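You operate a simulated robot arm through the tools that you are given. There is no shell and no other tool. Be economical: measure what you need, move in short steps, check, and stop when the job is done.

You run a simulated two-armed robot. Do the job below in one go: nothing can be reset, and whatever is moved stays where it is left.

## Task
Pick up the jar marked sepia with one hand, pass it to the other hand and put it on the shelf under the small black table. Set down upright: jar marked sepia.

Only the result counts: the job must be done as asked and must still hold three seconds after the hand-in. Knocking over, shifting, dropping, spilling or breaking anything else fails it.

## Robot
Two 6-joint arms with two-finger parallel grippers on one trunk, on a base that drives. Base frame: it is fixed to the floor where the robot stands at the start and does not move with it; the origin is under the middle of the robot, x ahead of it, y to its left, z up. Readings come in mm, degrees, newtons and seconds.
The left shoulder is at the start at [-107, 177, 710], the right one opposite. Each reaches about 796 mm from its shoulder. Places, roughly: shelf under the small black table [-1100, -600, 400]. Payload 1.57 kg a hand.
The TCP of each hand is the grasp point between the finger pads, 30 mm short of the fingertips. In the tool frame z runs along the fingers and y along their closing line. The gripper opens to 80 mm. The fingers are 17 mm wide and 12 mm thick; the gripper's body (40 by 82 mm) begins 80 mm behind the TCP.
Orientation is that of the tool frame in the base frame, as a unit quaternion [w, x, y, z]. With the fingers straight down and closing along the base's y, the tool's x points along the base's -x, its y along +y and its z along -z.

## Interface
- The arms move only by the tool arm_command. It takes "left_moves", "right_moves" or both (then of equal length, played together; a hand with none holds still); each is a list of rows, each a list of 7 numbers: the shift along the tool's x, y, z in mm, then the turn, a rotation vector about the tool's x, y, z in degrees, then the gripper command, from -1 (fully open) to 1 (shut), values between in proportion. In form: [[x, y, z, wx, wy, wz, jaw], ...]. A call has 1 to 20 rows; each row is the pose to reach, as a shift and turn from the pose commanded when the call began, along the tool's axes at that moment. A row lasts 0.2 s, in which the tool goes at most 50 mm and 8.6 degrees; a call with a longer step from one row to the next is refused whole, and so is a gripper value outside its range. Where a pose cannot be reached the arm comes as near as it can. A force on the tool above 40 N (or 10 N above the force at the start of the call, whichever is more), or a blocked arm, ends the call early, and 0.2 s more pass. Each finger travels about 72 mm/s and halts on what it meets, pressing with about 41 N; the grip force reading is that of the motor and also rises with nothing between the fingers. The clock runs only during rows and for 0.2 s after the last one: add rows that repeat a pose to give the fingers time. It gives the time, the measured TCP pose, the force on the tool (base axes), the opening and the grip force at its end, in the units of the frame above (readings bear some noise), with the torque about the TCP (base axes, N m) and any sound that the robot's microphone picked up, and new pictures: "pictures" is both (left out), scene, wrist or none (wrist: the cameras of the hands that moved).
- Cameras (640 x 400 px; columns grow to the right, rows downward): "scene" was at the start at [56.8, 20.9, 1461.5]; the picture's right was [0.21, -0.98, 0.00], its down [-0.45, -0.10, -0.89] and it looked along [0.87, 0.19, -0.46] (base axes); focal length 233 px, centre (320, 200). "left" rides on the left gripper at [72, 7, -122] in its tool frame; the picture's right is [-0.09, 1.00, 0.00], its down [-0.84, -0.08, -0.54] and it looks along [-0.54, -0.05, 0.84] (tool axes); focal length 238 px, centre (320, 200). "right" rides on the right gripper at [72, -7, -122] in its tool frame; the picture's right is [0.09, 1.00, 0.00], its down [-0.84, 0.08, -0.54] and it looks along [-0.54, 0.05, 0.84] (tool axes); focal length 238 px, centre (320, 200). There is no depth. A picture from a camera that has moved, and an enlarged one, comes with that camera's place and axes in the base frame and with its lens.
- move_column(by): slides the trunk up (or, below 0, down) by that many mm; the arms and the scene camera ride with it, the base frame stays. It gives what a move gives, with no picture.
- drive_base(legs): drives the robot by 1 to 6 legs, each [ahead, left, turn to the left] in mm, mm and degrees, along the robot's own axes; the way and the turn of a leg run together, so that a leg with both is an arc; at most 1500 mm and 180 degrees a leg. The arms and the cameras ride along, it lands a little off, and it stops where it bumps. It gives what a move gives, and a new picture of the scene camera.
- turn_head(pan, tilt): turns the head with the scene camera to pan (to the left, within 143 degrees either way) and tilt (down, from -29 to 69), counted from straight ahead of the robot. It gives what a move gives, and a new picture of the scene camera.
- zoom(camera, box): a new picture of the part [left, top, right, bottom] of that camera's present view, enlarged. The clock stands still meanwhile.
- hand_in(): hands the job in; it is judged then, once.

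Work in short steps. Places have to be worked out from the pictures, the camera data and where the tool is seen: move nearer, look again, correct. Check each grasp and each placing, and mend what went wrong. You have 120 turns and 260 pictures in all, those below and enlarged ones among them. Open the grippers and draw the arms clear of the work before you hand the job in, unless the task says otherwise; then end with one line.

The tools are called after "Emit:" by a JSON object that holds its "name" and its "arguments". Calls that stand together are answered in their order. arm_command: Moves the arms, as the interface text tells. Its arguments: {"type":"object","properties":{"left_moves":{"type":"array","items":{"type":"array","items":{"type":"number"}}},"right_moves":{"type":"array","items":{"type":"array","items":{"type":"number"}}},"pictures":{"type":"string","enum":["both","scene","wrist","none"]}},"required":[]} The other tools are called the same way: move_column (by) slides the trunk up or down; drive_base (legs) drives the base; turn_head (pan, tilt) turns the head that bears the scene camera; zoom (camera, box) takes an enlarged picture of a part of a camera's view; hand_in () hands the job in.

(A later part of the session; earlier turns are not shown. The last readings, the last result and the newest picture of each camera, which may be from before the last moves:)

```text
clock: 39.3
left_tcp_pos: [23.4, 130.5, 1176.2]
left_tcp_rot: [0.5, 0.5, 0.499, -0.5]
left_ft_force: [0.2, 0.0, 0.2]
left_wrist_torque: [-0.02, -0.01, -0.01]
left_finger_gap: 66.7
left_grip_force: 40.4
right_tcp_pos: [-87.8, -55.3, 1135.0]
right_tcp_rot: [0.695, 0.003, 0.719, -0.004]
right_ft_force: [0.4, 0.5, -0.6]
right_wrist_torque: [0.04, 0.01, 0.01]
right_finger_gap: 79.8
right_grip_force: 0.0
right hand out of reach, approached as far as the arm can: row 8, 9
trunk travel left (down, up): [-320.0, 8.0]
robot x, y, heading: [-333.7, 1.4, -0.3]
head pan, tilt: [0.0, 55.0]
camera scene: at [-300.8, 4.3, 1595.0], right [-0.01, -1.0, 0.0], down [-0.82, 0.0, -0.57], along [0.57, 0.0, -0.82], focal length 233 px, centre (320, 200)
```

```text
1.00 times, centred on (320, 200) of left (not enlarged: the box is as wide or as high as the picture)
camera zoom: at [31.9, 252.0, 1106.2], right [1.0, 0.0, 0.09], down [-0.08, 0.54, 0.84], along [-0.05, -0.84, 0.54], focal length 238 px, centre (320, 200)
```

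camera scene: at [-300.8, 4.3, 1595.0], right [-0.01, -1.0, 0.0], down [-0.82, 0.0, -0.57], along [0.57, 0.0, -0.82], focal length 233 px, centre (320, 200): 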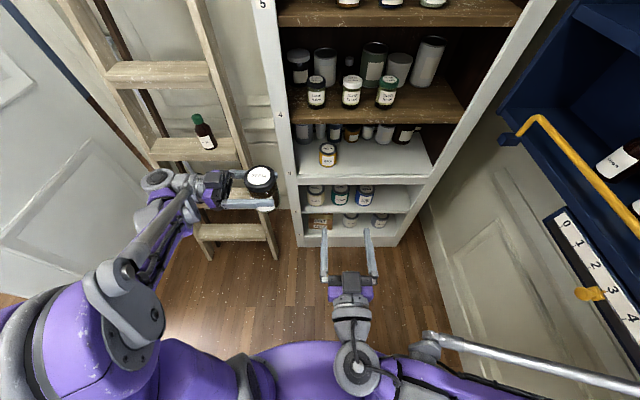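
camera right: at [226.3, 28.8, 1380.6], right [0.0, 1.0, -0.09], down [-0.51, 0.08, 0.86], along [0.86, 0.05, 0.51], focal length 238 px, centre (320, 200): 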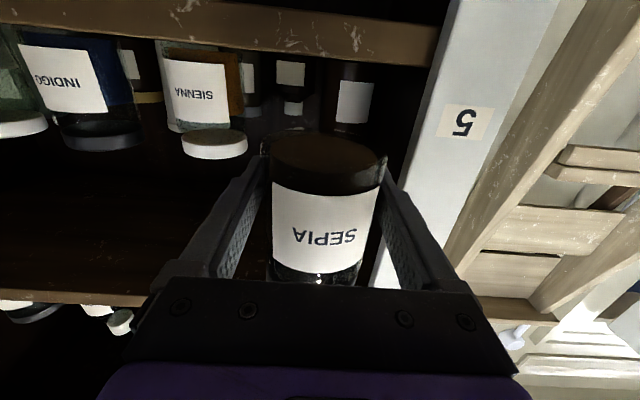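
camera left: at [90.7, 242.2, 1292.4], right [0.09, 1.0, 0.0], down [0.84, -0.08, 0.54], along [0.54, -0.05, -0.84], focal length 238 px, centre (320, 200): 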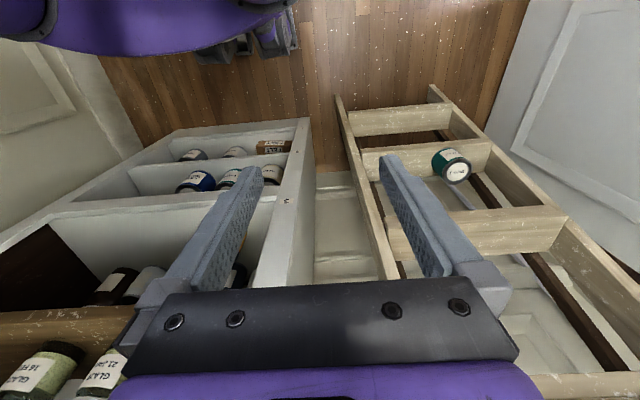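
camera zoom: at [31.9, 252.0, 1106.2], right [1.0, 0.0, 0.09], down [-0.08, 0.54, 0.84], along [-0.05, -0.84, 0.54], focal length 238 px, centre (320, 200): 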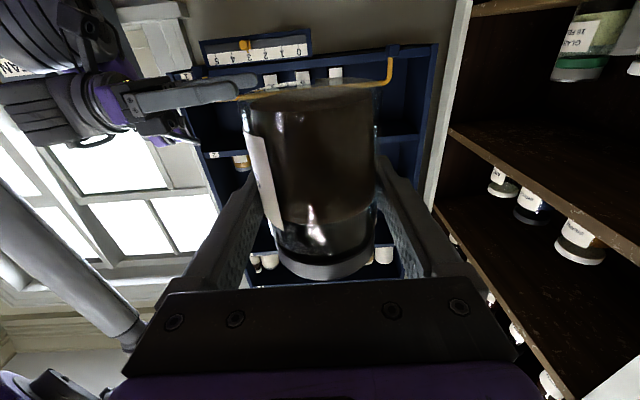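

The jar is secure in the left hand. I swing the left hand to point forward and move the right hand off to the side.

Emit:
{"name": "arm_command", "arguments": {"left_moves": [[0, 0, 0, -8, 0, 0, 1], [0, 0, 0, -16, 0, 0, 1], [0, 0, 0, -24, 0, 0, 1], [0, 0, 0, -32, 0, 0, 1], [0, 0, 0, -40, 0, 0, 1], [0, 0, 0, -48, 0, 0, 1], [0, 0, 0, -56, 0, 0, 1], [0, 0, 0, -64, 0, 0, 1], [0, 0, 0, -72, 0, 0, 1], [0, 0, 0, -80, 0, 0, 1], [0, 0, 0, -88, 0, 0, 1], [0, 0, 0, -90, 0, 0, 1]], "right_moves": [[0, -15, 5, 0, 0, 0, -1], [0, -30, 10, 0, 0, 0, -1], [0, -45, 15, 0, 0, 0, -1], [0, -60, 20, 0, 0, 0, -1], [0, -75, 20, 0, 0, 0, -1], [0, -90, 20, 0, 0, 0, -1], [0, -105, 20, 0, 0, 0, -1], [0, -120, 20, 0, 0, 0, -1], [0, -135, 20, 0, 0, 0, -1], [0, -150, 20, 0, 0, 0, -1], [0, -160, 20, 0, 0, 0, -1], [0, -160, 20, 0, 0, 0, -1]], "pictures": "scene"}}

```text
clock: 41.9
left_tcp_pos: [25.0, 138.2, 1178.6]
left_tcp_rot: [0.709, 0.066, 0.701, -0.034]
left_ft_force: [-0.4, -0.4, -4.1]
left_wrist_torque: [-0.01, 0.0, -0.03]
left_finger_gap: 66.6
left_grip_force: 41.0
left hand out of reach, approached as far as the arm can: row 11, 12
right_tcp_pos: [-3.7, -167.4, 1119.1]
right_tcp_rot: [0.696, 0.002, 0.718, -0.002]
right_ft_force: [-1.3, -0.3, -0.7]
right_wrist_torque: [-0.01, -0.01, 0.0]
right_finger_gap: 80.1
right_grip_force: 0.0
right hand out of reach, approached as far as the arm can: row 1, 2, 3, 4, 5, 6, 7, 8, 9, 10, 11, 12
trunk travel left (down, up): [-320.0, 8.0]
robot x, y, heading: [-330.7, -0.5, -0.4]
head pan, tilt: [0.0, 55.0]
camera scene: at [-300.6, 2.8, 1595.0], right [-0.01, -1.0, 0.0], down [-0.82, 0.0, -0.57], along [0.57, 0.0, -0.82], focal length 233 px, centre (320, 200)
```

scene: 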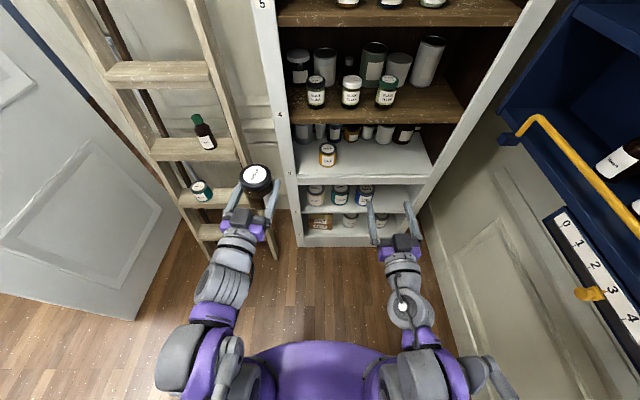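

The left hand carries the jar's 4 N load now (a joint limit leaves it ~3° tilted; I'll correct in the working pose). I drive left, back and turn right to face the black table.

Emit:
{"name": "drive_base", "arguments": {"legs": [[0, 180, 0], [-769, 0, 0], [0, 0, -90]]}}

Emit:
{"name": "turn_head", "arguments": {"pan": 0, "tilt": 40}}

```text
clock: 51.7
left_tcp_pos: [-959.4, -168.4, 1179.5]
left_tcp_rot: [0.478, 0.541, 0.451, -0.525]
left_ft_force: [0.2, -0.5, -3.7]
left_wrist_torque: [-0.05, 0.03, 0.01]
left_finger_gap: 66.8
left_grip_force: 40.7
right_tcp_pos: [-1266.7, -140.9, 1117.9]
right_tcp_rot: [0.491, 0.509, 0.507, -0.492]
right_ft_force: [0.5, 0.8, 0.0]
right_wrist_torque: [-0.01, 0.04, -0.02]
right_finger_gap: 79.9
right_grip_force: 0.0
trunk travel left (down, up): [-320.0, 8.0]
robot x, y, heading: [-1096.8, 185.8, -90.1]
head pan, tilt: [0.0, 55.0]
camera scene: at [-1097.4, 158.4, 1595.0], right [-1.0, 0.0, 0.0], down [0.0, 0.82, -0.57], along [0.0, -0.57, -0.82], focal length 233 px, centre (320, 200)
```

scene: 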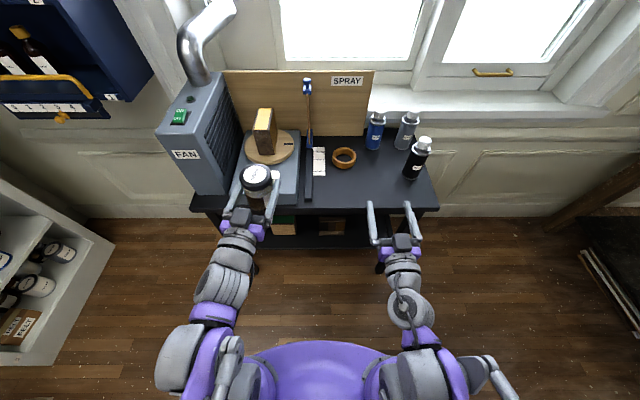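

```text
clock: 52.4
left_tcp_pos: [-959.8, -168.6, 1178.0]
left_tcp_rot: [0.479, 0.542, 0.45, -0.524]
left_ft_force: [-0.6, 0.4, -3.2]
left_wrist_torque: [0.05, -0.01, 0.02]
left_finger_gap: 66.9
left_grip_force: 41.5
right_tcp_pos: [-1267.1, -142.3, 1119.0]
right_tcp_rot: [0.491, 0.509, 0.507, -0.493]
right_ft_force: [0.1, -0.1, 0.7]
right_wrist_torque: [0.02, 0.0, -0.03]
right_finger_gap: 79.9
right_grip_force: 0.1
trunk travel left (down, up): [-320.0, 8.0]
robot x, y, heading: [-1102.4, 186.5, -90.1]
head pan, tilt: [0.0, 40.0]
camera scene: at [-1097.4, 145.5, 1615.6], right [-1.0, 0.0, 0.0], down [0.0, 0.64, -0.77], along [0.0, -0.77, -0.64], focal length 233 px, centre (320, 200)
```

scene: 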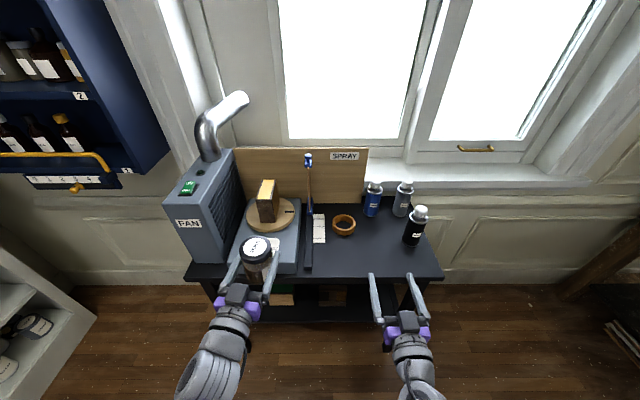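

The table front edge is at y≈-334, top z≈840; the hands are clear of it. I lower the trunk fully and look at the under-shelf.

Emit:
{"name": "move_column", "arguments": {"by": -310}}

Emit:
{"name": "turn_head", "arguments": {"pan": 0, "tilt": 50}}

Emit:
{"name": "zoom", "arguments": {"camera": "left", "box": [0, 0, 640, 400]}}

Emit:
{"name": "zoom", "arguments": {"camera": "right", "box": [0, 0, 640, 400]}}

```text
clock: 55.5
left_tcp_pos: [-960.6, -169.8, 868.2]
left_tcp_rot: [0.478, 0.542, 0.45, -0.525]
left_ft_force: [0.4, 0.3, -3.3]
left_wrist_torque: [0.01, 0.0, -0.03]
left_finger_gap: 66.7
left_grip_force: 41.1
right_tcp_pos: [-1267.3, -140.7, 807.0]
right_tcp_rot: [0.49, 0.51, 0.507, -0.493]
right_ft_force: [0.1, -0.1, -0.4]
right_wrist_torque: [0.01, 0.0, 0.0]
right_finger_gap: 79.7
right_grip_force: 0.0
trunk travel left (down, up): [-10.0, 318.0]
robot x, y, heading: [-1098.7, 186.8, -90.0]
head pan, tilt: [0.0, 40.0]
```

```text
clock: 56.2
left_tcp_pos: [-959.8, -168.4, 869.7]
left_tcp_rot: [0.48, 0.541, 0.45, -0.523]
left_ft_force: [0.0, -0.1, -3.8]
left_wrist_torque: [0.05, -0.02, -0.02]
left_finger_gap: 66.6
left_grip_force: 41.1
right_tcp_pos: [-1266.7, -141.5, 807.7]
right_tcp_rot: [0.49, 0.51, 0.507, -0.492]
right_ft_force: [0.6, -0.6, 0.3]
right_wrist_torque: [-0.01, 0.0, -0.01]
right_finger_gap: 79.9
right_grip_force: 0.1
trunk travel left (down, up): [-10.0, 318.0]
robot x, y, heading: [-1098.7, 186.1, -90.0]
head pan, tilt: [0.0, 50.0]
camera scene: at [-1097.6, 101.8, 1281.9], right [-1.0, 0.0, 0.0], down [0.0, 0.77, -0.64], along [0.0, -0.64, -0.77], focal length 233 px, centre (320, 200)
```

scene: 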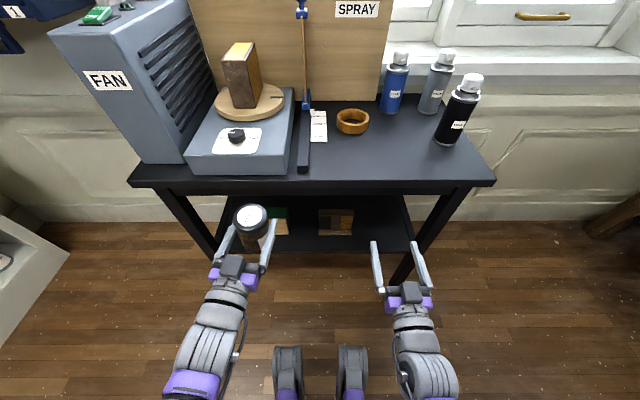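

```text
1.00 times, centred on (320, 200) of left (not enlarged: the box is as wide or as high as the picture)
camera zoom: at [-931.9, -49.6, 797.2], right [0.98, -0.14, 0.14], down [-0.04, 0.56, 0.83], along [-0.19, -0.82, 0.54], focal length 238 px, centre (320, 200)
```

zoom: 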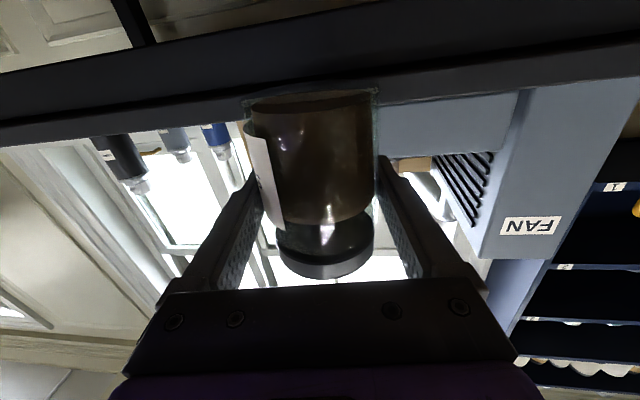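

```text
1.00 times, centred on (320, 200) of right (not enlarged: the box is as wide or as high as the picture)
camera zoom: at [-1272.9, -18.6, 739.7], right [1.0, 0.0, -0.09], down [0.08, 0.51, 0.85], along [0.05, -0.86, 0.51], focal length 238 px, centre (320, 200)
```

zoom: 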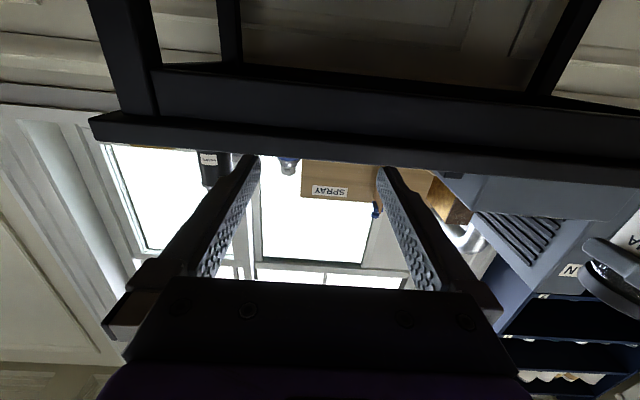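

I see the lower shelf (front edge ≈ y -350, z ≈ 410) with some items on it. I zoom in to find a free spot.

Emit:
{"name": "zoom", "arguments": {"camera": "scene", "box": [200, 180, 440, 330]}}

```text
2.67 times, centred on (320, 255) of scene
camera zoom: at [-1097.6, 101.8, 1281.9], right [-1.0, 0.0, 0.0], down [0.0, 0.77, -0.64], along [0.0, -0.64, -0.77], focal length 622 px, centre (320, 53)
```

zoom: 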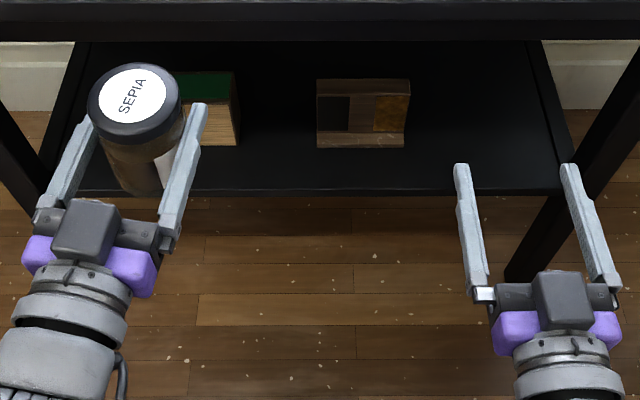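

The right part of the shelf (x≈-1240…-1470) is free. First I lower the left hand, keeping the jar in front of the table, and see whether the tilt corrects itself away from the limit.

Emit:
{"name": "arm_command", "arguments": {"left_moves": [[30, 0, 0, 0, 0, 0, 1], [60, 0, 0, 0, 0, 0, 1], [90, 0, 0, 0, 0, 0, 1], [120, 0, 0, 0, 0, 0, 1], [150, 0, 0, 0, 0, 0, 1], [180, 0, 0, 0, 0, 0, 1], [210, 0, 0, 0, 0, 0, 1], [240, 0, 0, 0, 0, 0, 1], [270, 0, 0, 0, 0, 0, 1], [270, 0, 0, 0, 0, 0, 1]], "pictures": "scene"}}

```text
clock: 58.4
left_tcp_pos: [-946.8, -215.6, 693.9]
left_tcp_rot: [0.478, 0.543, 0.45, -0.524]
left_ft_force: [-0.4, 0.4, -3.7]
left_wrist_torque: [-0.01, -0.01, -0.03]
left_finger_gap: 66.7
left_grip_force: 41.4
left hand out of reach, approached as far as the arm can: row 6, 7, 8, 9, 10
right_tcp_pos: [-1266.6, -141.4, 809.2]
right_tcp_rot: [0.49, 0.51, 0.506, -0.493]
right_ft_force: [-0.8, 0.3, 0.1]
right_wrist_torque: [-0.02, 0.03, -0.02]
right_finger_gap: 80.1
right_grip_force: 0.0
trunk travel left (down, up): [-10.0, 318.0]
robot x, y, heading: [-1097.5, 186.9, -90.3]
head pan, tilt: [0.0, 50.0]
camera scene: at [-1097.7, 102.0, 1281.9], right [-1.0, 0.0, 0.0], down [0.0, 0.77, -0.64], along [0.0, -0.64, -0.77], focal length 233 px, centre (320, 200)
```

scene: 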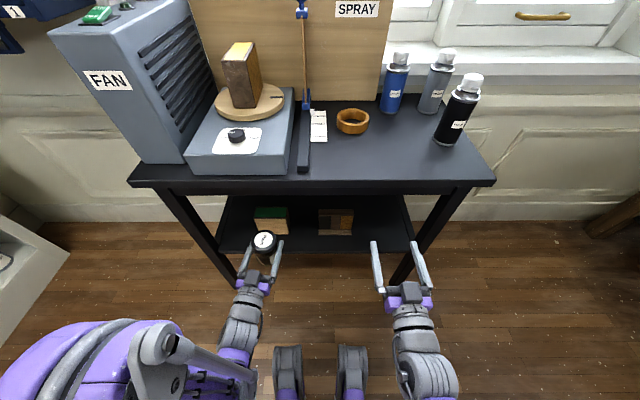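

The arm is too folded there. I extend the left hand a bit while lowering it to z≈490 and levelling the jar; it stays just in front of the shelf edge.

Emit:
{"name": "arm_command", "arguments": {"left_moves": [[0, 0, 24, 0, 0, 0, 1], [0, 0, 48, 0, 0, 0, 1], [20, 0, 72, -2, 0, -1, 1], [50, 0, 73, -4, 0, -1.5, 1], [85, 0, 73, -6, 0.5, -2, 1], [120, 0, 73, -7.85, 0.6, -2.7, 1], [150, 0, 73, -7.85, 0.6, -2.7, 1], [180, 0, 73, -7.85, 0.6, -2.7, 1], [205, 0, 73, -7.85, 0.6, -2.7, 1], [205, 0, 73, -7.85, 0.6, -2.7, 1]], "pictures": "scene"}}

```text
clock: 60.6
left_tcp_pos: [-932.0, -366.5, 554.7]
left_tcp_rot: [0.514, 0.547, 0.451, -0.482]
left_ft_force: [0.1, 1.3, -4.2]
left_wrist_torque: [0.03, -0.02, -0.04]
left_finger_gap: 66.6
left_grip_force: 41.5
left hand out of reach, approached as far as the arm can: row 4, 5, 6, 7, 8, 9, 10
right_tcp_pos: [-1266.2, -141.0, 808.4]
right_tcp_rot: [0.491, 0.509, 0.508, -0.492]
right_ft_force: [0.1, 0.4, -0.4]
right_wrist_torque: [-0.02, 0.05, -0.01]
right_finger_gap: 80.0
right_grip_force: 0.0
trunk travel left (down, up): [-10.0, 318.0]
robot x, y, heading: [-1092.6, 187.0, -90.3]
head pan, tilt: [0.0, 50.0]
camera scene: at [-1098.1, 103.3, 1282.0], right [-1.0, 0.0, 0.0], down [0.0, 0.77, -0.64], along [0.0, -0.64, -0.77], focal length 233 px, centre (320, 200)
```

scene: 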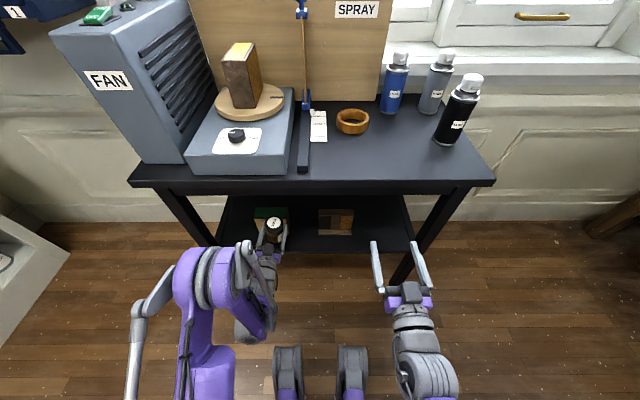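

The wrist limit forces the hand outward when low, so the base has to stand farther back. I pull the jar up a little and out of the shelf opening, and check the room behind the robot.

Emit:
{"name": "arm_command", "arguments": {"left_moves": [[-15, 0, -20, 0, 0, 0, 1], [-35, 0, -40, 0, 0, 0, 1], [-60, 0, -60, 0, 0, 0, 1], [-90, 0, -80, 0, 0, 0, 1], [-120, 0, -100, 0, 0, 0, 1], [-140, 0, -120, 0, 0, 0, 1]], "pictures": "none"}}

Emit:
{"name": "turn_head", "arguments": {"pan": -143, "tilt": 55}}

Emit:
{"name": "turn_head", "arguments": {"pan": 143, "tilt": 55}}

```text
clock: 62.0
left_tcp_pos: [-935.3, -246.6, 694.6]
left_tcp_rot: [0.515, 0.553, 0.446, -0.479]
left_ft_force: [-0.1, -0.1, -3.6]
left_wrist_torque: [0.04, 0.03, 0.02]
left_finger_gap: 66.4
left_grip_force: 41.0
left hand out of reach, approached as far as the arm can: row 1, 2, 3, 4, 5, 6
right_tcp_pos: [-1267.6, -141.3, 809.4]
right_tcp_rot: [0.49, 0.51, 0.507, -0.493]
right_ft_force: [-0.1, -0.2, -0.9]
right_wrist_torque: [0.0, 0.01, -0.05]
right_finger_gap: 80.0
right_grip_force: 0.1
trunk travel left (down, up): [-10.0, 318.0]
robot x, y, heading: [-1095.6, 187.2, -90.2]
head pan, tilt: [0.0, 50.0]
```

```text
clock: 64.3
left_tcp_pos: [-936.3, -246.5, 693.4]
left_tcp_rot: [0.516, 0.553, 0.446, -0.479]
left_ft_force: [-0.5, 0.0, -4.1]
left_wrist_torque: [0.0, -0.01, 0.03]
left_finger_gap: 66.3
left_grip_force: 41.0
right_tcp_pos: [-1265.7, -141.7, 808.4]
right_tcp_rot: [0.491, 0.509, 0.507, -0.493]
right_ft_force: [-0.8, 0.2, -0.3]
right_wrist_torque: [-0.02, 0.01, 0.01]
right_finger_gap: 79.9
right_grip_force: 0.1
trunk travel left (down, up): [-10.0, 318.0]
robot x, y, heading: [-1098.8, 187.7, -90.2]
head pan, tilt: [-143.0, 55.0]
camera scene: at [-1140.5, 236.5, 1275.4], right [0.8, 0.6, 0.0], down [0.49, -0.66, -0.57], along [-0.34, 0.46, -0.82], focal length 233 px, centre (320, 200)
```

scene: 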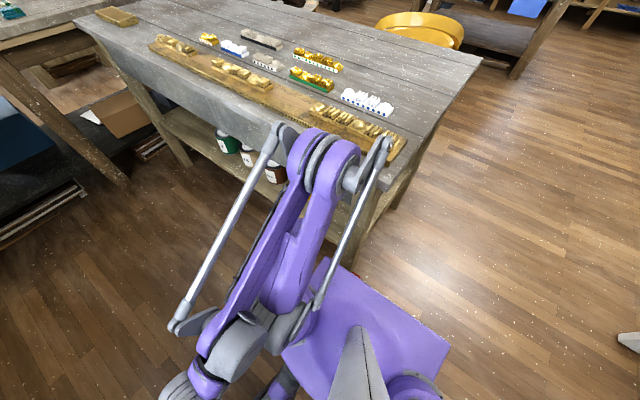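

```text
clock: 68.2
left_tcp_pos: [-935.9, -245.7, 694.5]
left_tcp_rot: [0.516, 0.552, 0.447, -0.479]
left_ft_force: [0.6, -0.9, -4.0]
left_wrist_torque: [0.01, -0.03, 0.04]
left_finger_gap: 66.6
left_grip_force: 40.2
right_tcp_pos: [-1266.7, -140.0, 808.1]
right_tcp_rot: [0.49, 0.51, 0.507, -0.493]
right_ft_force: [-0.4, -0.4, -0.3]
right_wrist_torque: [0.0, -0.02, 0.03]
right_finger_gap: 79.9
right_grip_force: 0.1
trunk travel left (down, up): [-10.0, 318.0]
robot x, y, heading: [-1097.5, 187.3, -90.2]
head pan, tilt: [143.0, 55.0]
camera scene: at [-1053.7, 236.1, 1275.4], right [0.8, -0.61, 0.0], down [-0.5, -0.65, -0.57], along [0.35, 0.46, -0.82], focal length 233 px, centre (320, 200)
```

scene: 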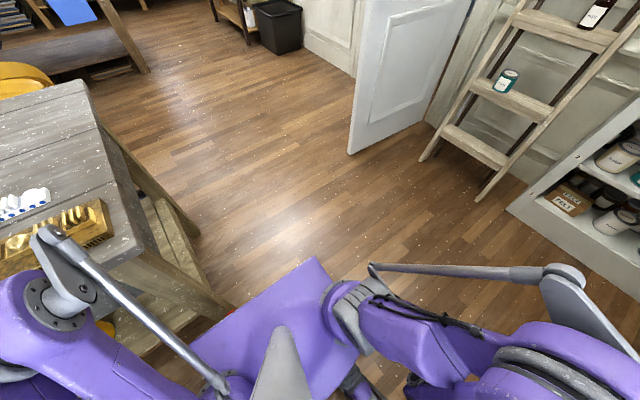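

Behind there is a bench (front y≈600+, top ≈800), while robot rear is ≈ y 430 and the right elbow is high (~1000). I back off 40 mm and slide 390 mm to the right to face the free part of the shelf.

Emit:
{"name": "turn_head", "arguments": {"pan": 0, "tilt": 50}}

Emit:
{"name": "drive_base", "arguments": {"legs": [[-40, 0, 0], [0, -390, 0]]}}

Emit:
{"name": "zoom", "arguments": {"camera": "scene", "box": [120, 170, 400, 345]}}

```text
clock: 70.5
left_tcp_pos: [-935.2, -246.5, 693.7]
left_tcp_rot: [0.515, 0.553, 0.446, -0.479]
left_ft_force: [0.5, 0.2, -4.0]
left_wrist_torque: [-0.02, -0.04, 0.02]
left_finger_gap: 66.3
left_grip_force: 40.4
right_tcp_pos: [-1266.6, -141.3, 806.9]
right_tcp_rot: [0.49, 0.51, 0.506, -0.494]
right_ft_force: [0.2, 0.0, 0.1]
right_wrist_torque: [-0.03, 0.01, 0.02]
right_finger_gap: 79.8
right_grip_force: 0.1
trunk travel left (down, up): [-10.0, 318.0]
robot x, y, heading: [-1098.1, 188.7, -90.4]
head pan, tilt: [0.0, 50.0]
camera scene: at [-1097.6, 101.7, 1281.9], right [-1.0, 0.0, 0.0], down [0.0, 0.77, -0.64], along [0.0, -0.64, -0.77], focal length 233 px, centre (320, 200)
```

scene: 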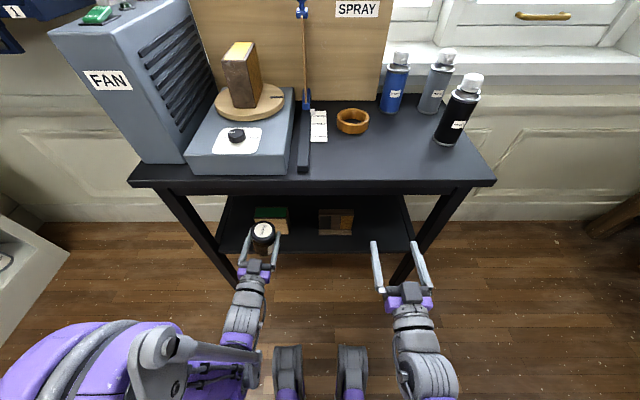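

```text
clock: 74.9
left_tcp_pos: [-1327.5, -205.1, 693.3]
left_tcp_rot: [0.515, 0.553, 0.446, -0.48]
left_ft_force: [0.1, 0.2, -3.1]
left_wrist_torque: [-0.02, 0.06, 0.02]
left_finger_gap: 66.4
left_grip_force: 41.4
right_tcp_pos: [-1655.2, -99.1, 806.6]
right_tcp_rot: [0.49, 0.51, 0.506, -0.494]
right_ft_force: [0.1, -0.1, -0.4]
right_wrist_torque: [0.0, -0.02, -0.01]
right_finger_gap: 79.9
right_grip_force: 0.1
trunk travel left (down, up): [-10.0, 318.0]
robot x, y, heading: [-1485.9, 228.1, -90.3]
head pan, tilt: [0.0, 50.0]
camera scene: at [-1486.7, 143.5, 1281.9], right [-1.0, 0.01, 0.0], down [0.01, 0.77, -0.64], along [0.0, -0.64, -0.77], focal length 233 px, centre (320, 200)
```

scene: 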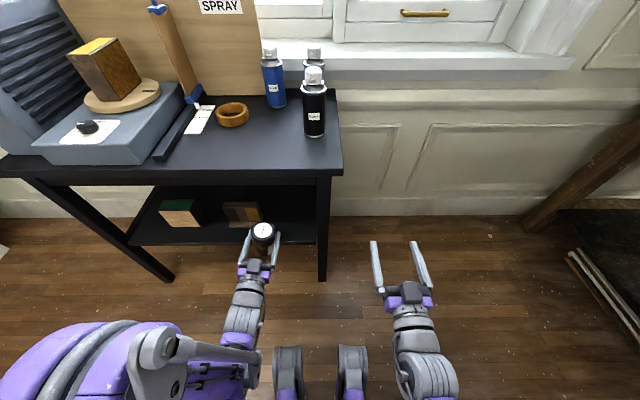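

```text
2.29 times, centred on (260, 258) of scene
camera zoom: at [-1486.7, 143.5, 1281.9], right [-1.0, 0.01, 0.0], down [0.01, 0.77, -0.64], along [0.0, -0.64, -0.77], focal length 533 px, centre (457, 69)
```

zoom: 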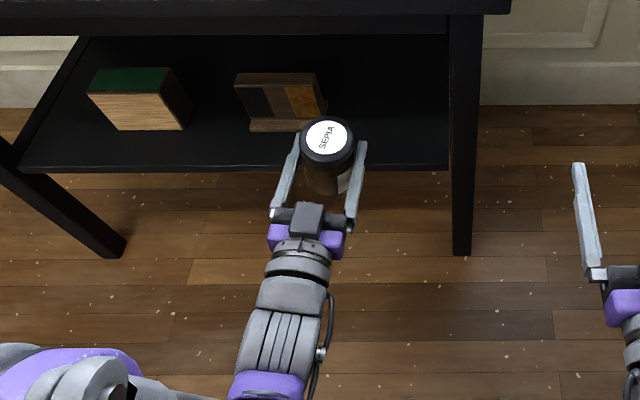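

The free bay is x≈-1220…-1472; aim for x=-1345. I extend and lower the left hand to just in front of the opening while levelling the jar.

Emit:
{"name": "arm_command", "arguments": {"left_moves": [[17, -5, 24, -1, 0, -2, 1], [35, -11, 48, -2, -0.1, -4, 1], [52, -16, 72, -3, -0.1, -6, 1], [70, -21, 97, -4.1, -0.2, -8.1, 1], [70, -21, 97, -4.1, -0.2, -8.1, 1]], "pictures": "scene"}}

```text
clock: 76.1
left_tcp_pos: [-1318.4, -301.6, 619.6]
left_tcp_rot: [0.519, 0.552, 0.448, -0.475]
left_ft_force: [-0.3, -0.5, -3.1]
left_wrist_torque: [0.03, -0.01, 0.02]
left_finger_gap: 66.4
left_grip_force: 40.9
left hand out of reach, approached as far as the arm can: row 1, 2, 3, 4, 5
right_tcp_pos: [-1657.0, -98.7, 808.1]
right_tcp_rot: [0.489, 0.511, 0.506, -0.494]
right_ft_force: [-1.2, -0.1, 1.0]
right_wrist_torque: [-0.02, 0.04, -0.01]
right_finger_gap: 80.0
right_grip_force: 0.0
trunk travel left (down, up): [-10.0, 318.0]
robot x, y, heading: [-1485.7, 232.9, -90.2]
head pan, tilt: [0.0, 50.0]
camera scene: at [-1486.6, 143.5, 1281.9], right [-1.0, 0.01, 0.0], down [0.01, 0.77, -0.64], along [0.0, -0.64, -0.77], focal length 233 px, centre (320, 200)
```

scene: 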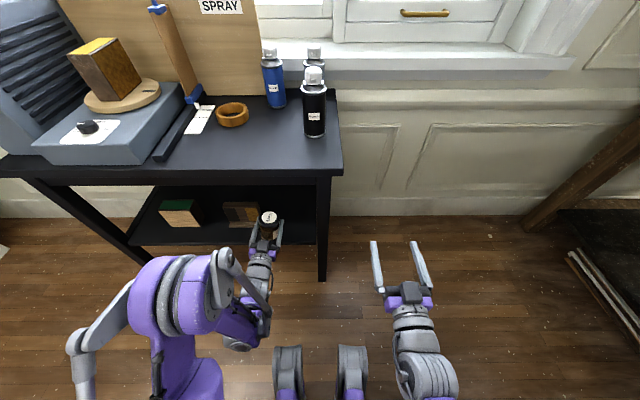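

A wrist joint is stuck at its limit when pointing straight ahead. The jar is round, so I can approach with the hand yawed to the right; I try a 35° yaw with the jar levelled.

Emit:
{"name": "arm_command", "arguments": {"left_moves": [[0, 0, -6, 6.3, -0.6, -1.6, 1], [0, 0, -12, 12.6, -1.2, -3.2, 1], [0, 0, -18, 18.9, -1.7, -4.9, 1], [0, 0, -24, 25.2, -2.3, -6.5, 1], [0, 0, -30, 31.5, -2.9, -8.1, 1], [0, 0, -30, 31.5, -2.9, -8.1, 1]], "pictures": "scene"}}

```text
clock: 77.5
left_tcp_pos: [-1315.6, -271.4, 620.1]
left_tcp_rot: [-0.325, -0.627, -0.327, 0.628]
left_ft_force: [-0.2, 1.4, -4.6]
left_wrist_torque: [0.0, -0.01, 0.02]
left_finger_gap: 66.5
left_grip_force: 41.1
right_tcp_pos: [-1655.2, -98.7, 807.3]
right_tcp_rot: [0.489, 0.511, 0.506, -0.494]
right_ft_force: [-0.9, 0.2, 0.3]
right_wrist_torque: [0.0, 0.0, -0.01]
right_finger_gap: 79.9
right_grip_force: 0.0
trunk travel left (down, up): [-10.0, 318.0]
robot x, y, heading: [-1488.7, 227.0, -90.3]
head pan, tilt: [0.0, 50.0]
camera scene: at [-1486.6, 143.5, 1281.9], right [-1.0, 0.01, 0.0], down [0.01, 0.77, -0.64], along [0.0, -0.64, -0.77], focal length 233 px, centre (320, 200)
```

scene: 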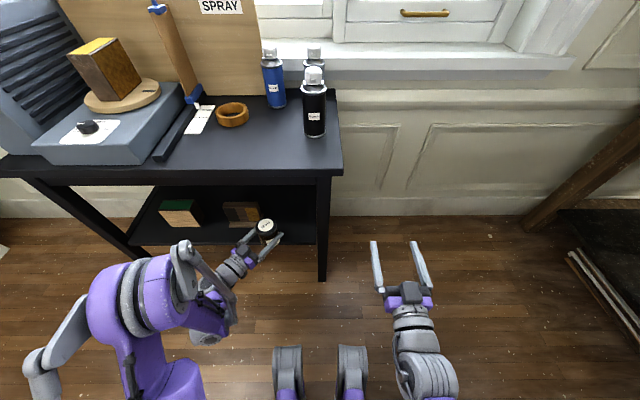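

Full pose reached and the jar is level (quaternion matches). Now I lower straight to z≈500 in front of the shelf.

Emit:
{"name": "arm_command", "arguments": {"left_moves": [[30, 0, 0, 0, 0, 0, 1], [60, 0, 0, 0, 0, 0, 1], [90, 0, 0, 0, 0, 0, 1], [120, 0, 0, 0, 0, 0, 1], [120, 0, 0, 0, 0, 0, 1]], "pictures": "scene"}}

Emit:
{"name": "zoom", "arguments": {"camera": "left", "box": [0, 0, 640, 400]}}

```text
clock: 78.7
left_tcp_pos: [-1310.6, -294.4, 508.5]
left_tcp_rot: [-0.325, -0.627, -0.328, 0.628]
left_ft_force: [0.0, 0.0, -4.1]
left_wrist_torque: [0.01, -0.05, 0.0]
left_finger_gap: 66.5
left_grip_force: 40.8
left hand out of reach, approached as far as the arm can: row 3, 4, 5
right_tcp_pos: [-1656.7, -98.2, 808.1]
right_tcp_rot: [0.49, 0.51, 0.506, -0.494]
right_ft_force: [-0.6, 0.1, 0.0]
right_wrist_torque: [-0.01, 0.02, -0.01]
right_finger_gap: 80.0
right_grip_force: 0.2
trunk travel left (down, up): [-10.0, 318.0]
robot x, y, heading: [-1485.9, 229.0, -90.6]
head pan, tilt: [0.0, 50.0]
camera scene: at [-1486.6, 143.5, 1281.9], right [-1.0, 0.01, 0.0], down [0.01, 0.77, -0.64], along [0.0, -0.64, -0.77], focal length 233 px, centre (320, 200)
```

scene: 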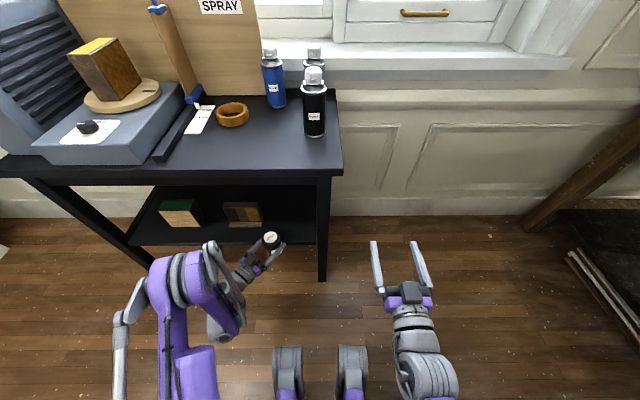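

```text
1.00 times, centred on (320, 200) of left (not enlarged: the box is as wide or as high as the picture)
camera zoom: at [-1234.3, -197.5, 437.9], right [0.82, -0.57, 0.09], down [0.25, 0.49, 0.84], along [-0.52, -0.66, 0.54], focal length 238 px, centre (320, 200)
```

zoom: 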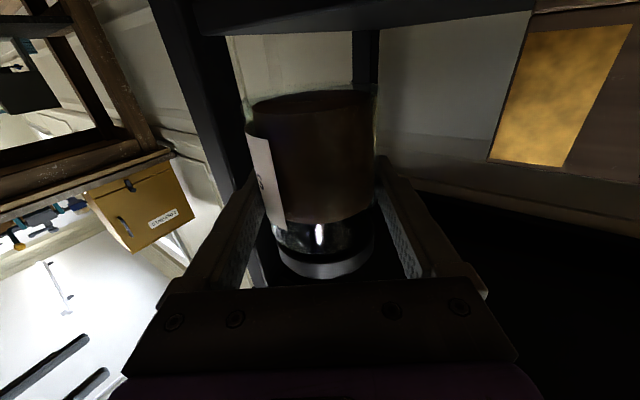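

The camera is nearly level with the shelf surface (≈ z 420), jar bottom ≈ 452, and the bay is clear. I move in over the shelf to (-1345,-400).

Emit:
{"name": "arm_command", "arguments": {"left_moves": [[0, 8, 26, 0, 0, 0, 1], [0, 16, 53, 0, 0, 0, 1], [0, 25, 80, 0, 0, 0, 1], [0, 33, 106, 0, 0, 0, 1], [0, 33, 106, 0, 0, 0, 1]], "pictures": "scene"}}

Emit:
{"name": "zoom", "arguments": {"camera": "left", "box": [0, 0, 640, 400]}}

Emit:
{"name": "zoom", "arguments": {"camera": "scene", "box": [200, 180, 360, 280]}}

```text
clock: 79.9
left_tcp_pos: [-1345.5, -399.1, 508.0]
left_tcp_rot: [-0.326, -0.626, -0.328, 0.628]
left_ft_force: [-0.5, -0.3, -3.8]
left_wrist_torque: [0.03, 0.0, 0.01]
left_finger_gap: 66.3
left_grip_force: 41.0
right_tcp_pos: [-1655.9, -99.3, 808.1]
right_tcp_rot: [0.49, 0.51, 0.507, -0.493]
right_ft_force: [0.2, 0.1, 0.8]
right_wrist_torque: [0.01, 0.03, 0.03]
right_finger_gap: 80.3
right_grip_force: 0.1
trunk travel left (down, up): [-10.0, 318.0]
robot x, y, heading: [-1485.9, 223.5, -90.3]
head pan, tilt: [0.0, 50.0]
camera scene: at [-1486.6, 143.4, 1281.9], right [-1.0, 0.01, 0.0], down [0.01, 0.77, -0.64], along [0.0, -0.64, -0.77], focal length 233 px, centre (320, 200)
```

scene: 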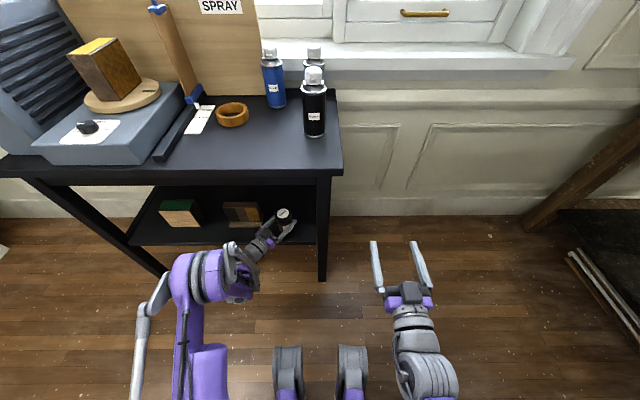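

```text
1.00 times, centred on (320, 200) of left (not enlarged: the box is as wide or as high as the picture)
camera zoom: at [-1268.6, -303.5, 437.3], right [0.82, -0.57, 0.09], down [0.25, 0.49, 0.84], along [-0.52, -0.66, 0.54], focal length 238 px, centre (320, 200)
```

zoom: 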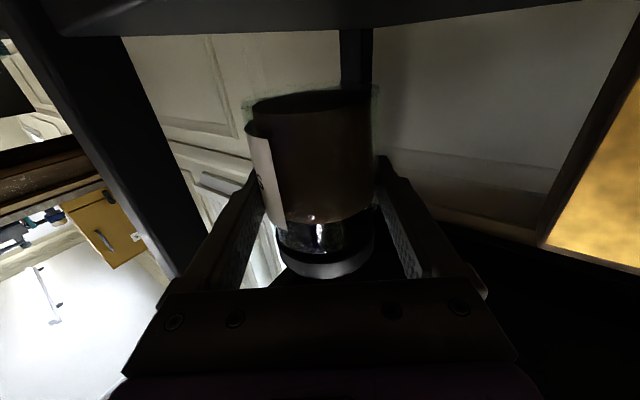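

```text
4.00 times, centred on (280, 230) of scene
camera zoom: at [-1486.6, 143.4, 1281.9], right [-1.0, 0.01, 0.0], down [0.01, 0.77, -0.64], along [0.0, -0.64, -0.77], focal length 934 px, centre (480, 80)
```

zoom: 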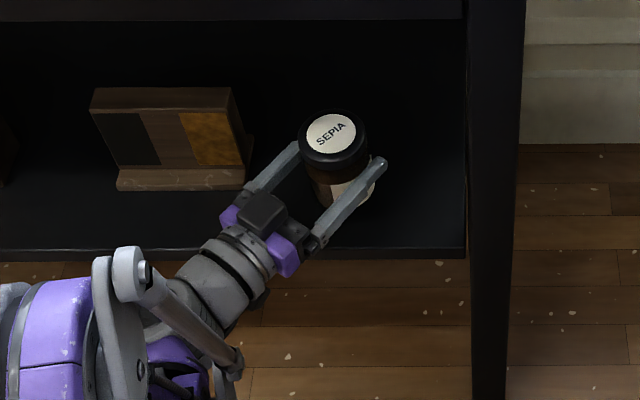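

The jar is over the shelf, ~15 mm in from its edge; I go 15 mm further in and descend 20 mm, watching the force.

Emit:
{"name": "arm_command", "arguments": {"left_moves": [[0, 4, 6, 0, 0, 0, 1], [0, 9, 12, 0, 0, 0, 1], [6, 9, 12, 0, 0, 0, 1], [12, 9, 12, 0, 0, 0, 1], [16, 9, 12, 0, 0, 0, 1], [20, 9, 12, 0, 0, 0, 1]], "pictures": "none"}}

Emit:
{"name": "zoom", "arguments": {"camera": "left", "box": [0, 0, 640, 400]}}

```text
clock: 81.3
left_tcp_pos: [-1343.4, -413.2, 488.6]
left_tcp_rot: [-0.326, -0.626, -0.328, 0.628]
left_ft_force: [0.4, 0.5, -4.9]
left_wrist_torque: [0.03, -0.03, -0.01]
left_finger_gap: 66.1
left_grip_force: 40.3
right_tcp_pos: [-1655.6, -100.1, 806.8]
right_tcp_rot: [0.489, 0.511, 0.506, -0.494]
right_ft_force: [-0.7, -0.2, 0.4]
right_wrist_torque: [-0.01, -0.02, -0.01]
right_finger_gap: 79.9
right_grip_force: 0.0
trunk travel left (down, up): [-10.0, 318.0]
robot x, y, heading: [-1483.2, 225.9, -90.1]
head pan, tilt: [0.0, 50.0]
```

```text
1.00 times, centred on (320, 200) of left (not enlarged: the box is as wide or as high as the picture)
camera zoom: at [-1267.4, -318.0, 417.6], right [0.82, -0.57, 0.09], down [0.25, 0.49, 0.84], along [-0.52, -0.66, 0.54], focal length 238 px, centre (320, 200)
```

zoom: 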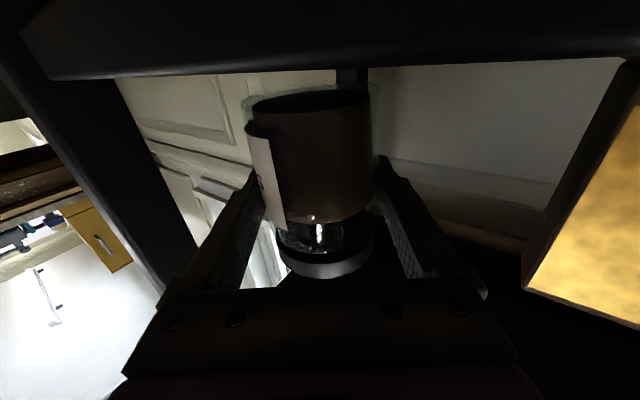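

The shelf surface reads ≈ z 420, jar bottom ≈ 432. I go down in small steps until the load comes off.

Emit:
{"name": "arm_command", "arguments": {"left_moves": [[2, 0, 0, 0, 0, 0, 1], [4, 0, 0, 0, 0, 0, 1], [6, 0, 0, 0, 0, 0, 1], [8, 0, 0, 0, 0, 0, 1], [8, 0, 0, 0, 0, 0, 1]], "pictures": "none"}}

Emit:
{"name": "zoom", "arguments": {"camera": "left", "box": [160, 0, 480, 200]}}

```text
clock: 82.5
left_tcp_pos: [-1344.3, -414.6, 480.3]
left_tcp_rot: [-0.326, -0.626, -0.328, 0.628]
left_ft_force: [-0.5, -0.9, -2.7]
left_wrist_torque: [0.05, 0.0, 0.02]
left_finger_gap: 66.3
left_grip_force: 41.2
right_tcp_pos: [-1655.2, -99.6, 809.2]
right_tcp_rot: [0.49, 0.51, 0.507, -0.493]
right_ft_force: [-0.4, -0.5, -0.2]
right_wrist_torque: [0.0, 0.0, -0.03]
right_finger_gap: 80.2
right_grip_force: 0.1
trunk travel left (down, up): [-10.0, 318.0]
robot x, y, heading: [-1486.3, 226.7, -90.5]
head pan, tilt: [0.0, 50.0]
```

```text
2.00 times, centred on (320, 100) of left
camera zoom: at [-1267.5, -317.9, 409.7], right [0.82, -0.57, 0.09], down [0.25, 0.49, 0.84], along [-0.52, -0.66, 0.54], focal length 477 px, centre (320, 400)
```

zoom: 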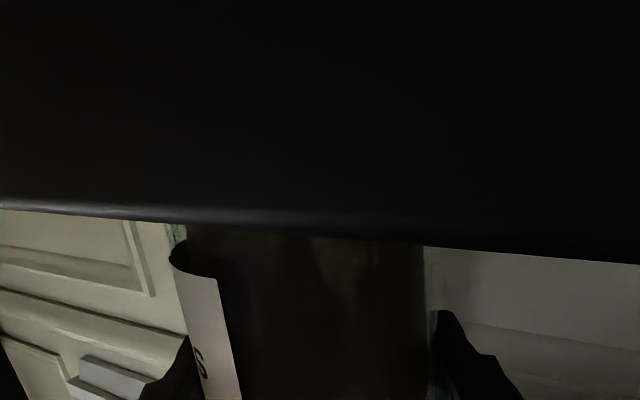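

Surface ≈ 419, so ~4-5 mm remain. I continue in 1 mm steps.

Emit:
{"name": "arm_command", "arguments": {"left_moves": [[1, 0, 0, 0, 0, 0, 1], [2, 0, 0, 0, 0, 0, 1], [3, 0, 0, 0, 0, 0, 1], [3, 0, 0, 0, 0, 0, 1]], "pictures": "none"}}

```text
clock: 83.5
left_tcp_pos: [-1343.6, -414.1, 478.0]
left_tcp_rot: [-0.326, -0.627, -0.327, 0.628]
left_ft_force: [-0.6, 0.0, -3.5]
left_wrist_torque: [0.02, -0.03, -0.02]
left_finger_gap: 66.4
left_grip_force: 41.5
right_tcp_pos: [-1657.3, -98.8, 808.0]
right_tcp_rot: [0.489, 0.511, 0.507, -0.493]
right_ft_force: [0.0, 0.2, -0.8]
right_wrist_torque: [-0.01, 0.0, -0.01]
right_finger_gap: 80.0
right_grip_force: 0.0
trunk travel left (down, up): [-10.0, 318.0]
robot x, y, heading: [-1488.2, 226.6, -90.5]
head pan, tilt: [0.0, 50.0]
```

Still carrying; I go down further in 1 mm steps.

Emit:
{"name": "arm_command", "arguments": {"left_moves": [[1, 0, 0, 0, 0, 0, 1], [2, 0, 0, 0, 0, 0, 1], [2, 0, 0, 0, 0, 0, 1]], "pictures": "none"}}

Emit:
{"name": "arm_command", "arguments": {"left_moves": [[1, 0, 0, 0, 0, 0, 1], [1, 0, 0, 0, 0, 0, 1]], "pictures": "none"}}

```text
clock: 84.3
left_tcp_pos: [-1344.1, -413.9, 476.6]
left_tcp_rot: [-0.325, -0.626, -0.327, 0.628]
left_ft_force: [0.2, -0.5, -3.5]
left_wrist_torque: [0.05, -0.01, 0.0]
left_finger_gap: 66.4
left_grip_force: 41.0
right_tcp_pos: [-1655.9, -100.6, 808.5]
right_tcp_rot: [0.489, 0.511, 0.506, -0.493]
right_ft_force: [0.8, -0.1, -0.3]
right_wrist_torque: [-0.03, 0.02, 0.0]
right_finger_gap: 79.8
right_grip_force: 0.0
trunk travel left (down, up): [-10.0, 318.0]
robot x, y, heading: [-1485.5, 226.0, -90.3]
head pan, tilt: [0.0, 50.0]
```

```text
clock: 84.9
left_tcp_pos: [-1343.8, -412.6, 475.1]
left_tcp_rot: [-0.325, -0.627, -0.327, 0.628]
left_ft_force: [0.4, -2.0, 2.0]
left_wrist_torque: [0.0, -0.17, -0.05]
left_finger_gap: 66.4
left_grip_force: 41.0
right_tcp_pos: [-1656.5, -98.7, 806.5]
right_tcp_rot: [0.49, 0.51, 0.506, -0.494]
right_ft_force: [-0.4, 0.6, 0.2]
right_wrist_torque: [-0.01, 0.02, -0.04]
right_finger_gap: 79.9
right_grip_force: 0.1
trunk travel left (down, up): [-10.0, 318.0]
robot x, y, heading: [-1486.5, 225.5, -90.3]
head pan, tilt: [0.0, 50.0]
```

Contact: the load switched from -3.5 to +2 N. Another half millimetre, then I open the fingers.

Emit:
{"name": "arm_command", "arguments": {"left_moves": [[0.5, 0, 0, 0, 0, 0, 1], [0.5, 0, 0, 0, 0, 0, 1]], "pictures": "none"}}

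Emit:
{"name": "arm_command", "arguments": {"left_moves": [[0, 0, 0, 0, 0, 0, -0.7], [0, 0, 0, 0, 0, 0, -0.9], [0, 0, 0, 0, 0, 0, -1], [0, 0, 0, 0, 0, 0, -1]], "pictures": "none"}}

Emit:
{"name": "zoom", "arguments": {"camera": "scene", "box": [200, 180, 360, 280]}}

Emit:
{"name": "zoom", "arguments": {"camera": "left", "box": [0, 0, 640, 400]}}

```text
clock: 85.5
left_tcp_pos: [-1344.8, -412.3, 474.6]
left_tcp_rot: [-0.327, -0.626, -0.328, 0.628]
left_ft_force: [1.1, -4.7, 10.5]
left_wrist_torque: [-0.06, -0.43, -0.17]
left_finger_gap: 66.3
left_grip_force: 40.7
right_tcp_pos: [-1656.1, -98.5, 808.6]
right_tcp_rot: [0.49, 0.51, 0.507, -0.493]
right_ft_force: [0.4, 0.1, -0.6]
right_wrist_torque: [0.02, -0.01, 0.02]
right_finger_gap: 80.0
right_grip_force: 0.1
trunk travel left (down, up): [-10.0, 318.0]
robot x, y, heading: [-1488.0, 231.2, -90.7]
head pan, tilt: [0.0, 50.0]
```

```text
clock: 86.5
left_tcp_pos: [-1344.6, -412.4, 475.2]
left_tcp_rot: [-0.326, -0.627, -0.327, 0.628]
left_ft_force: [-0.4, 0.0, -0.9]
left_wrist_torque: [0.01, 0.02, -0.01]
left_finger_gap: 80.1
left_grip_force: 0.0
right_tcp_pos: [-1655.8, -98.7, 807.0]
right_tcp_rot: [0.49, 0.51, 0.507, -0.493]
right_ft_force: [-0.2, 0.0, -1.1]
right_wrist_torque: [-0.01, 0.02, 0.01]
right_finger_gap: 80.0
right_grip_force: 0.1
trunk travel left (down, up): [-10.0, 318.0]
robot x, y, heading: [-1486.1, 230.6, -90.5]
head pan, tilt: [0.0, 50.0]
```

```text
4.00 times, centred on (280, 230) of scene
camera zoom: at [-1486.7, 143.7, 1281.9], right [-1.0, 0.01, 0.0], down [0.01, 0.77, -0.64], along [0.0, -0.64, -0.77], focal length 934 px, centre (480, 80)
```

zoom: 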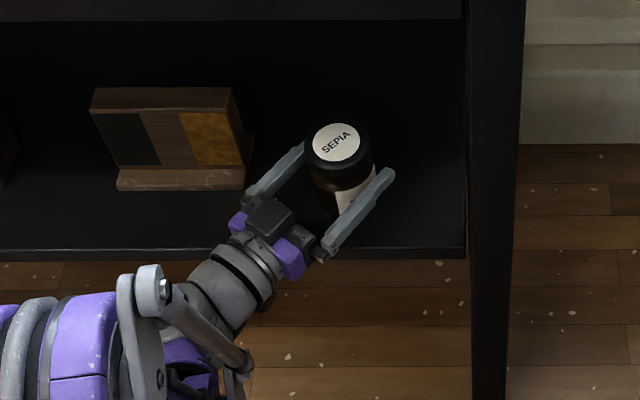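

```text
1.00 times, centred on (320, 200) of left (not enlarged: the box is as wide or as high as the picture)
camera zoom: at [-1267.7, -317.3, 403.5], right [0.82, -0.57, 0.09], down [0.25, 0.49, 0.84], along [-0.52, -0.66, 0.54], focal length 238 px, centre (320, 200)
```

zoom: 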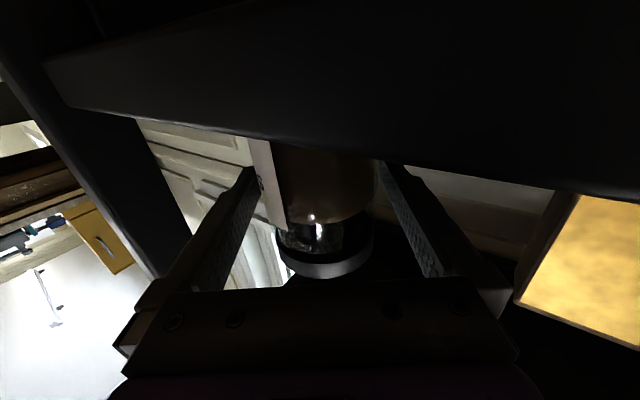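

The jar stands released with clearance at both fingers. I withdraw along the finger axis in small steps, watching for the reach limit.

Emit:
{"name": "arm_command", "arguments": {"left_moves": [[0, 0, -10, 0, 0, 0, -1], [0, 0, -20, 0, 0, 0, -1], [0, 0, -30, 0, 0, 0, -1], [0, 0, -40, 0, 0, 0, -1]], "pictures": "none"}}

```text
clock: 87.5
left_tcp_pos: [-1321.3, -381.6, 474.8]
left_tcp_rot: [-0.326, -0.627, -0.327, 0.628]
left_ft_force: [0.5, -0.5, -0.3]
left_wrist_torque: [0.02, -0.01, 0.02]
left_finger_gap: 80.1
left_grip_force: 0.0
right_tcp_pos: [-1656.0, -98.4, 807.9]
right_tcp_rot: [0.49, 0.51, 0.506, -0.494]
right_ft_force: [-0.5, -0.1, -0.3]
right_wrist_torque: [0.04, -0.02, 0.02]
right_finger_gap: 80.0
right_grip_force: 0.0
trunk travel left (down, up): [-10.0, 318.0]
robot x, y, heading: [-1488.3, 230.8, -90.4]
head pan, tilt: [0.0, 50.0]
```

Clean so far; I continue, letting the hand rise a little as it gets clear of the jar.

Emit:
{"name": "arm_command", "arguments": {"left_moves": [[0, 0, -10, 0, 0, 0, -1], [0, 0, -20, 0, 0, 0, -1], [0, 0, -28, 0, 0, 0, -1]], "pictures": "scene"}}

Emit:
{"name": "zoom", "arguments": {"camera": "scene", "box": [200, 180, 360, 280]}}

```text
clock: 88.3
left_tcp_pos: [-1305.4, -358.8, 475.5]
left_tcp_rot: [-0.326, -0.627, -0.327, 0.627]
left_ft_force: [-0.2, -0.5, -0.4]
left_wrist_torque: [-0.01, -0.02, -0.02]
left_finger_gap: 79.9
left_grip_force: 0.1
right_tcp_pos: [-1655.7, -99.2, 808.1]
right_tcp_rot: [0.49, 0.51, 0.507, -0.493]
right_ft_force: [-0.7, -0.1, 0.7]
right_wrist_torque: [0.01, 0.0, 0.0]
right_finger_gap: 80.2
right_grip_force: 0.0
trunk travel left (down, up): [-10.0, 318.0]
robot x, y, heading: [-1487.2, 229.8, -90.3]
head pan, tilt: [0.0, 50.0]
camera scene: at [-1486.6, 143.8, 1281.9], right [-1.0, 0.01, 0.0], down [0.01, 0.77, -0.64], along [0.0, -0.64, -0.77], focal length 233 px, centre (320, 200)
```

scene: 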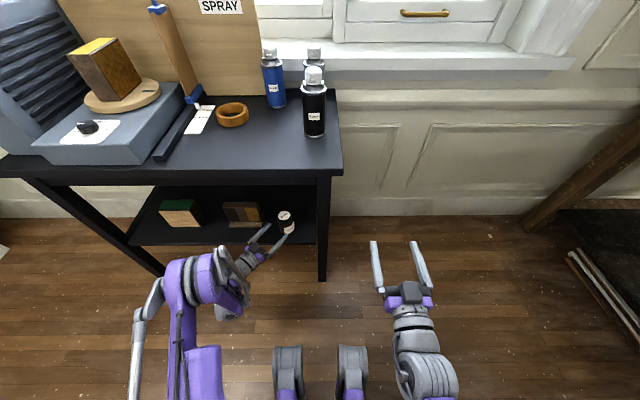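

```text
4.00 times, centred on (280, 230) of scene
camera zoom: at [-1486.6, 143.8, 1281.9], right [-1.0, 0.01, 0.0], down [0.01, 0.77, -0.64], along [0.0, -0.64, -0.77], focal length 934 px, centre (480, 80)
```

zoom: 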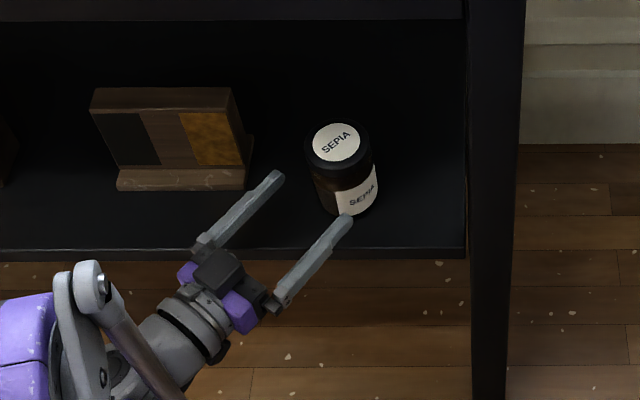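

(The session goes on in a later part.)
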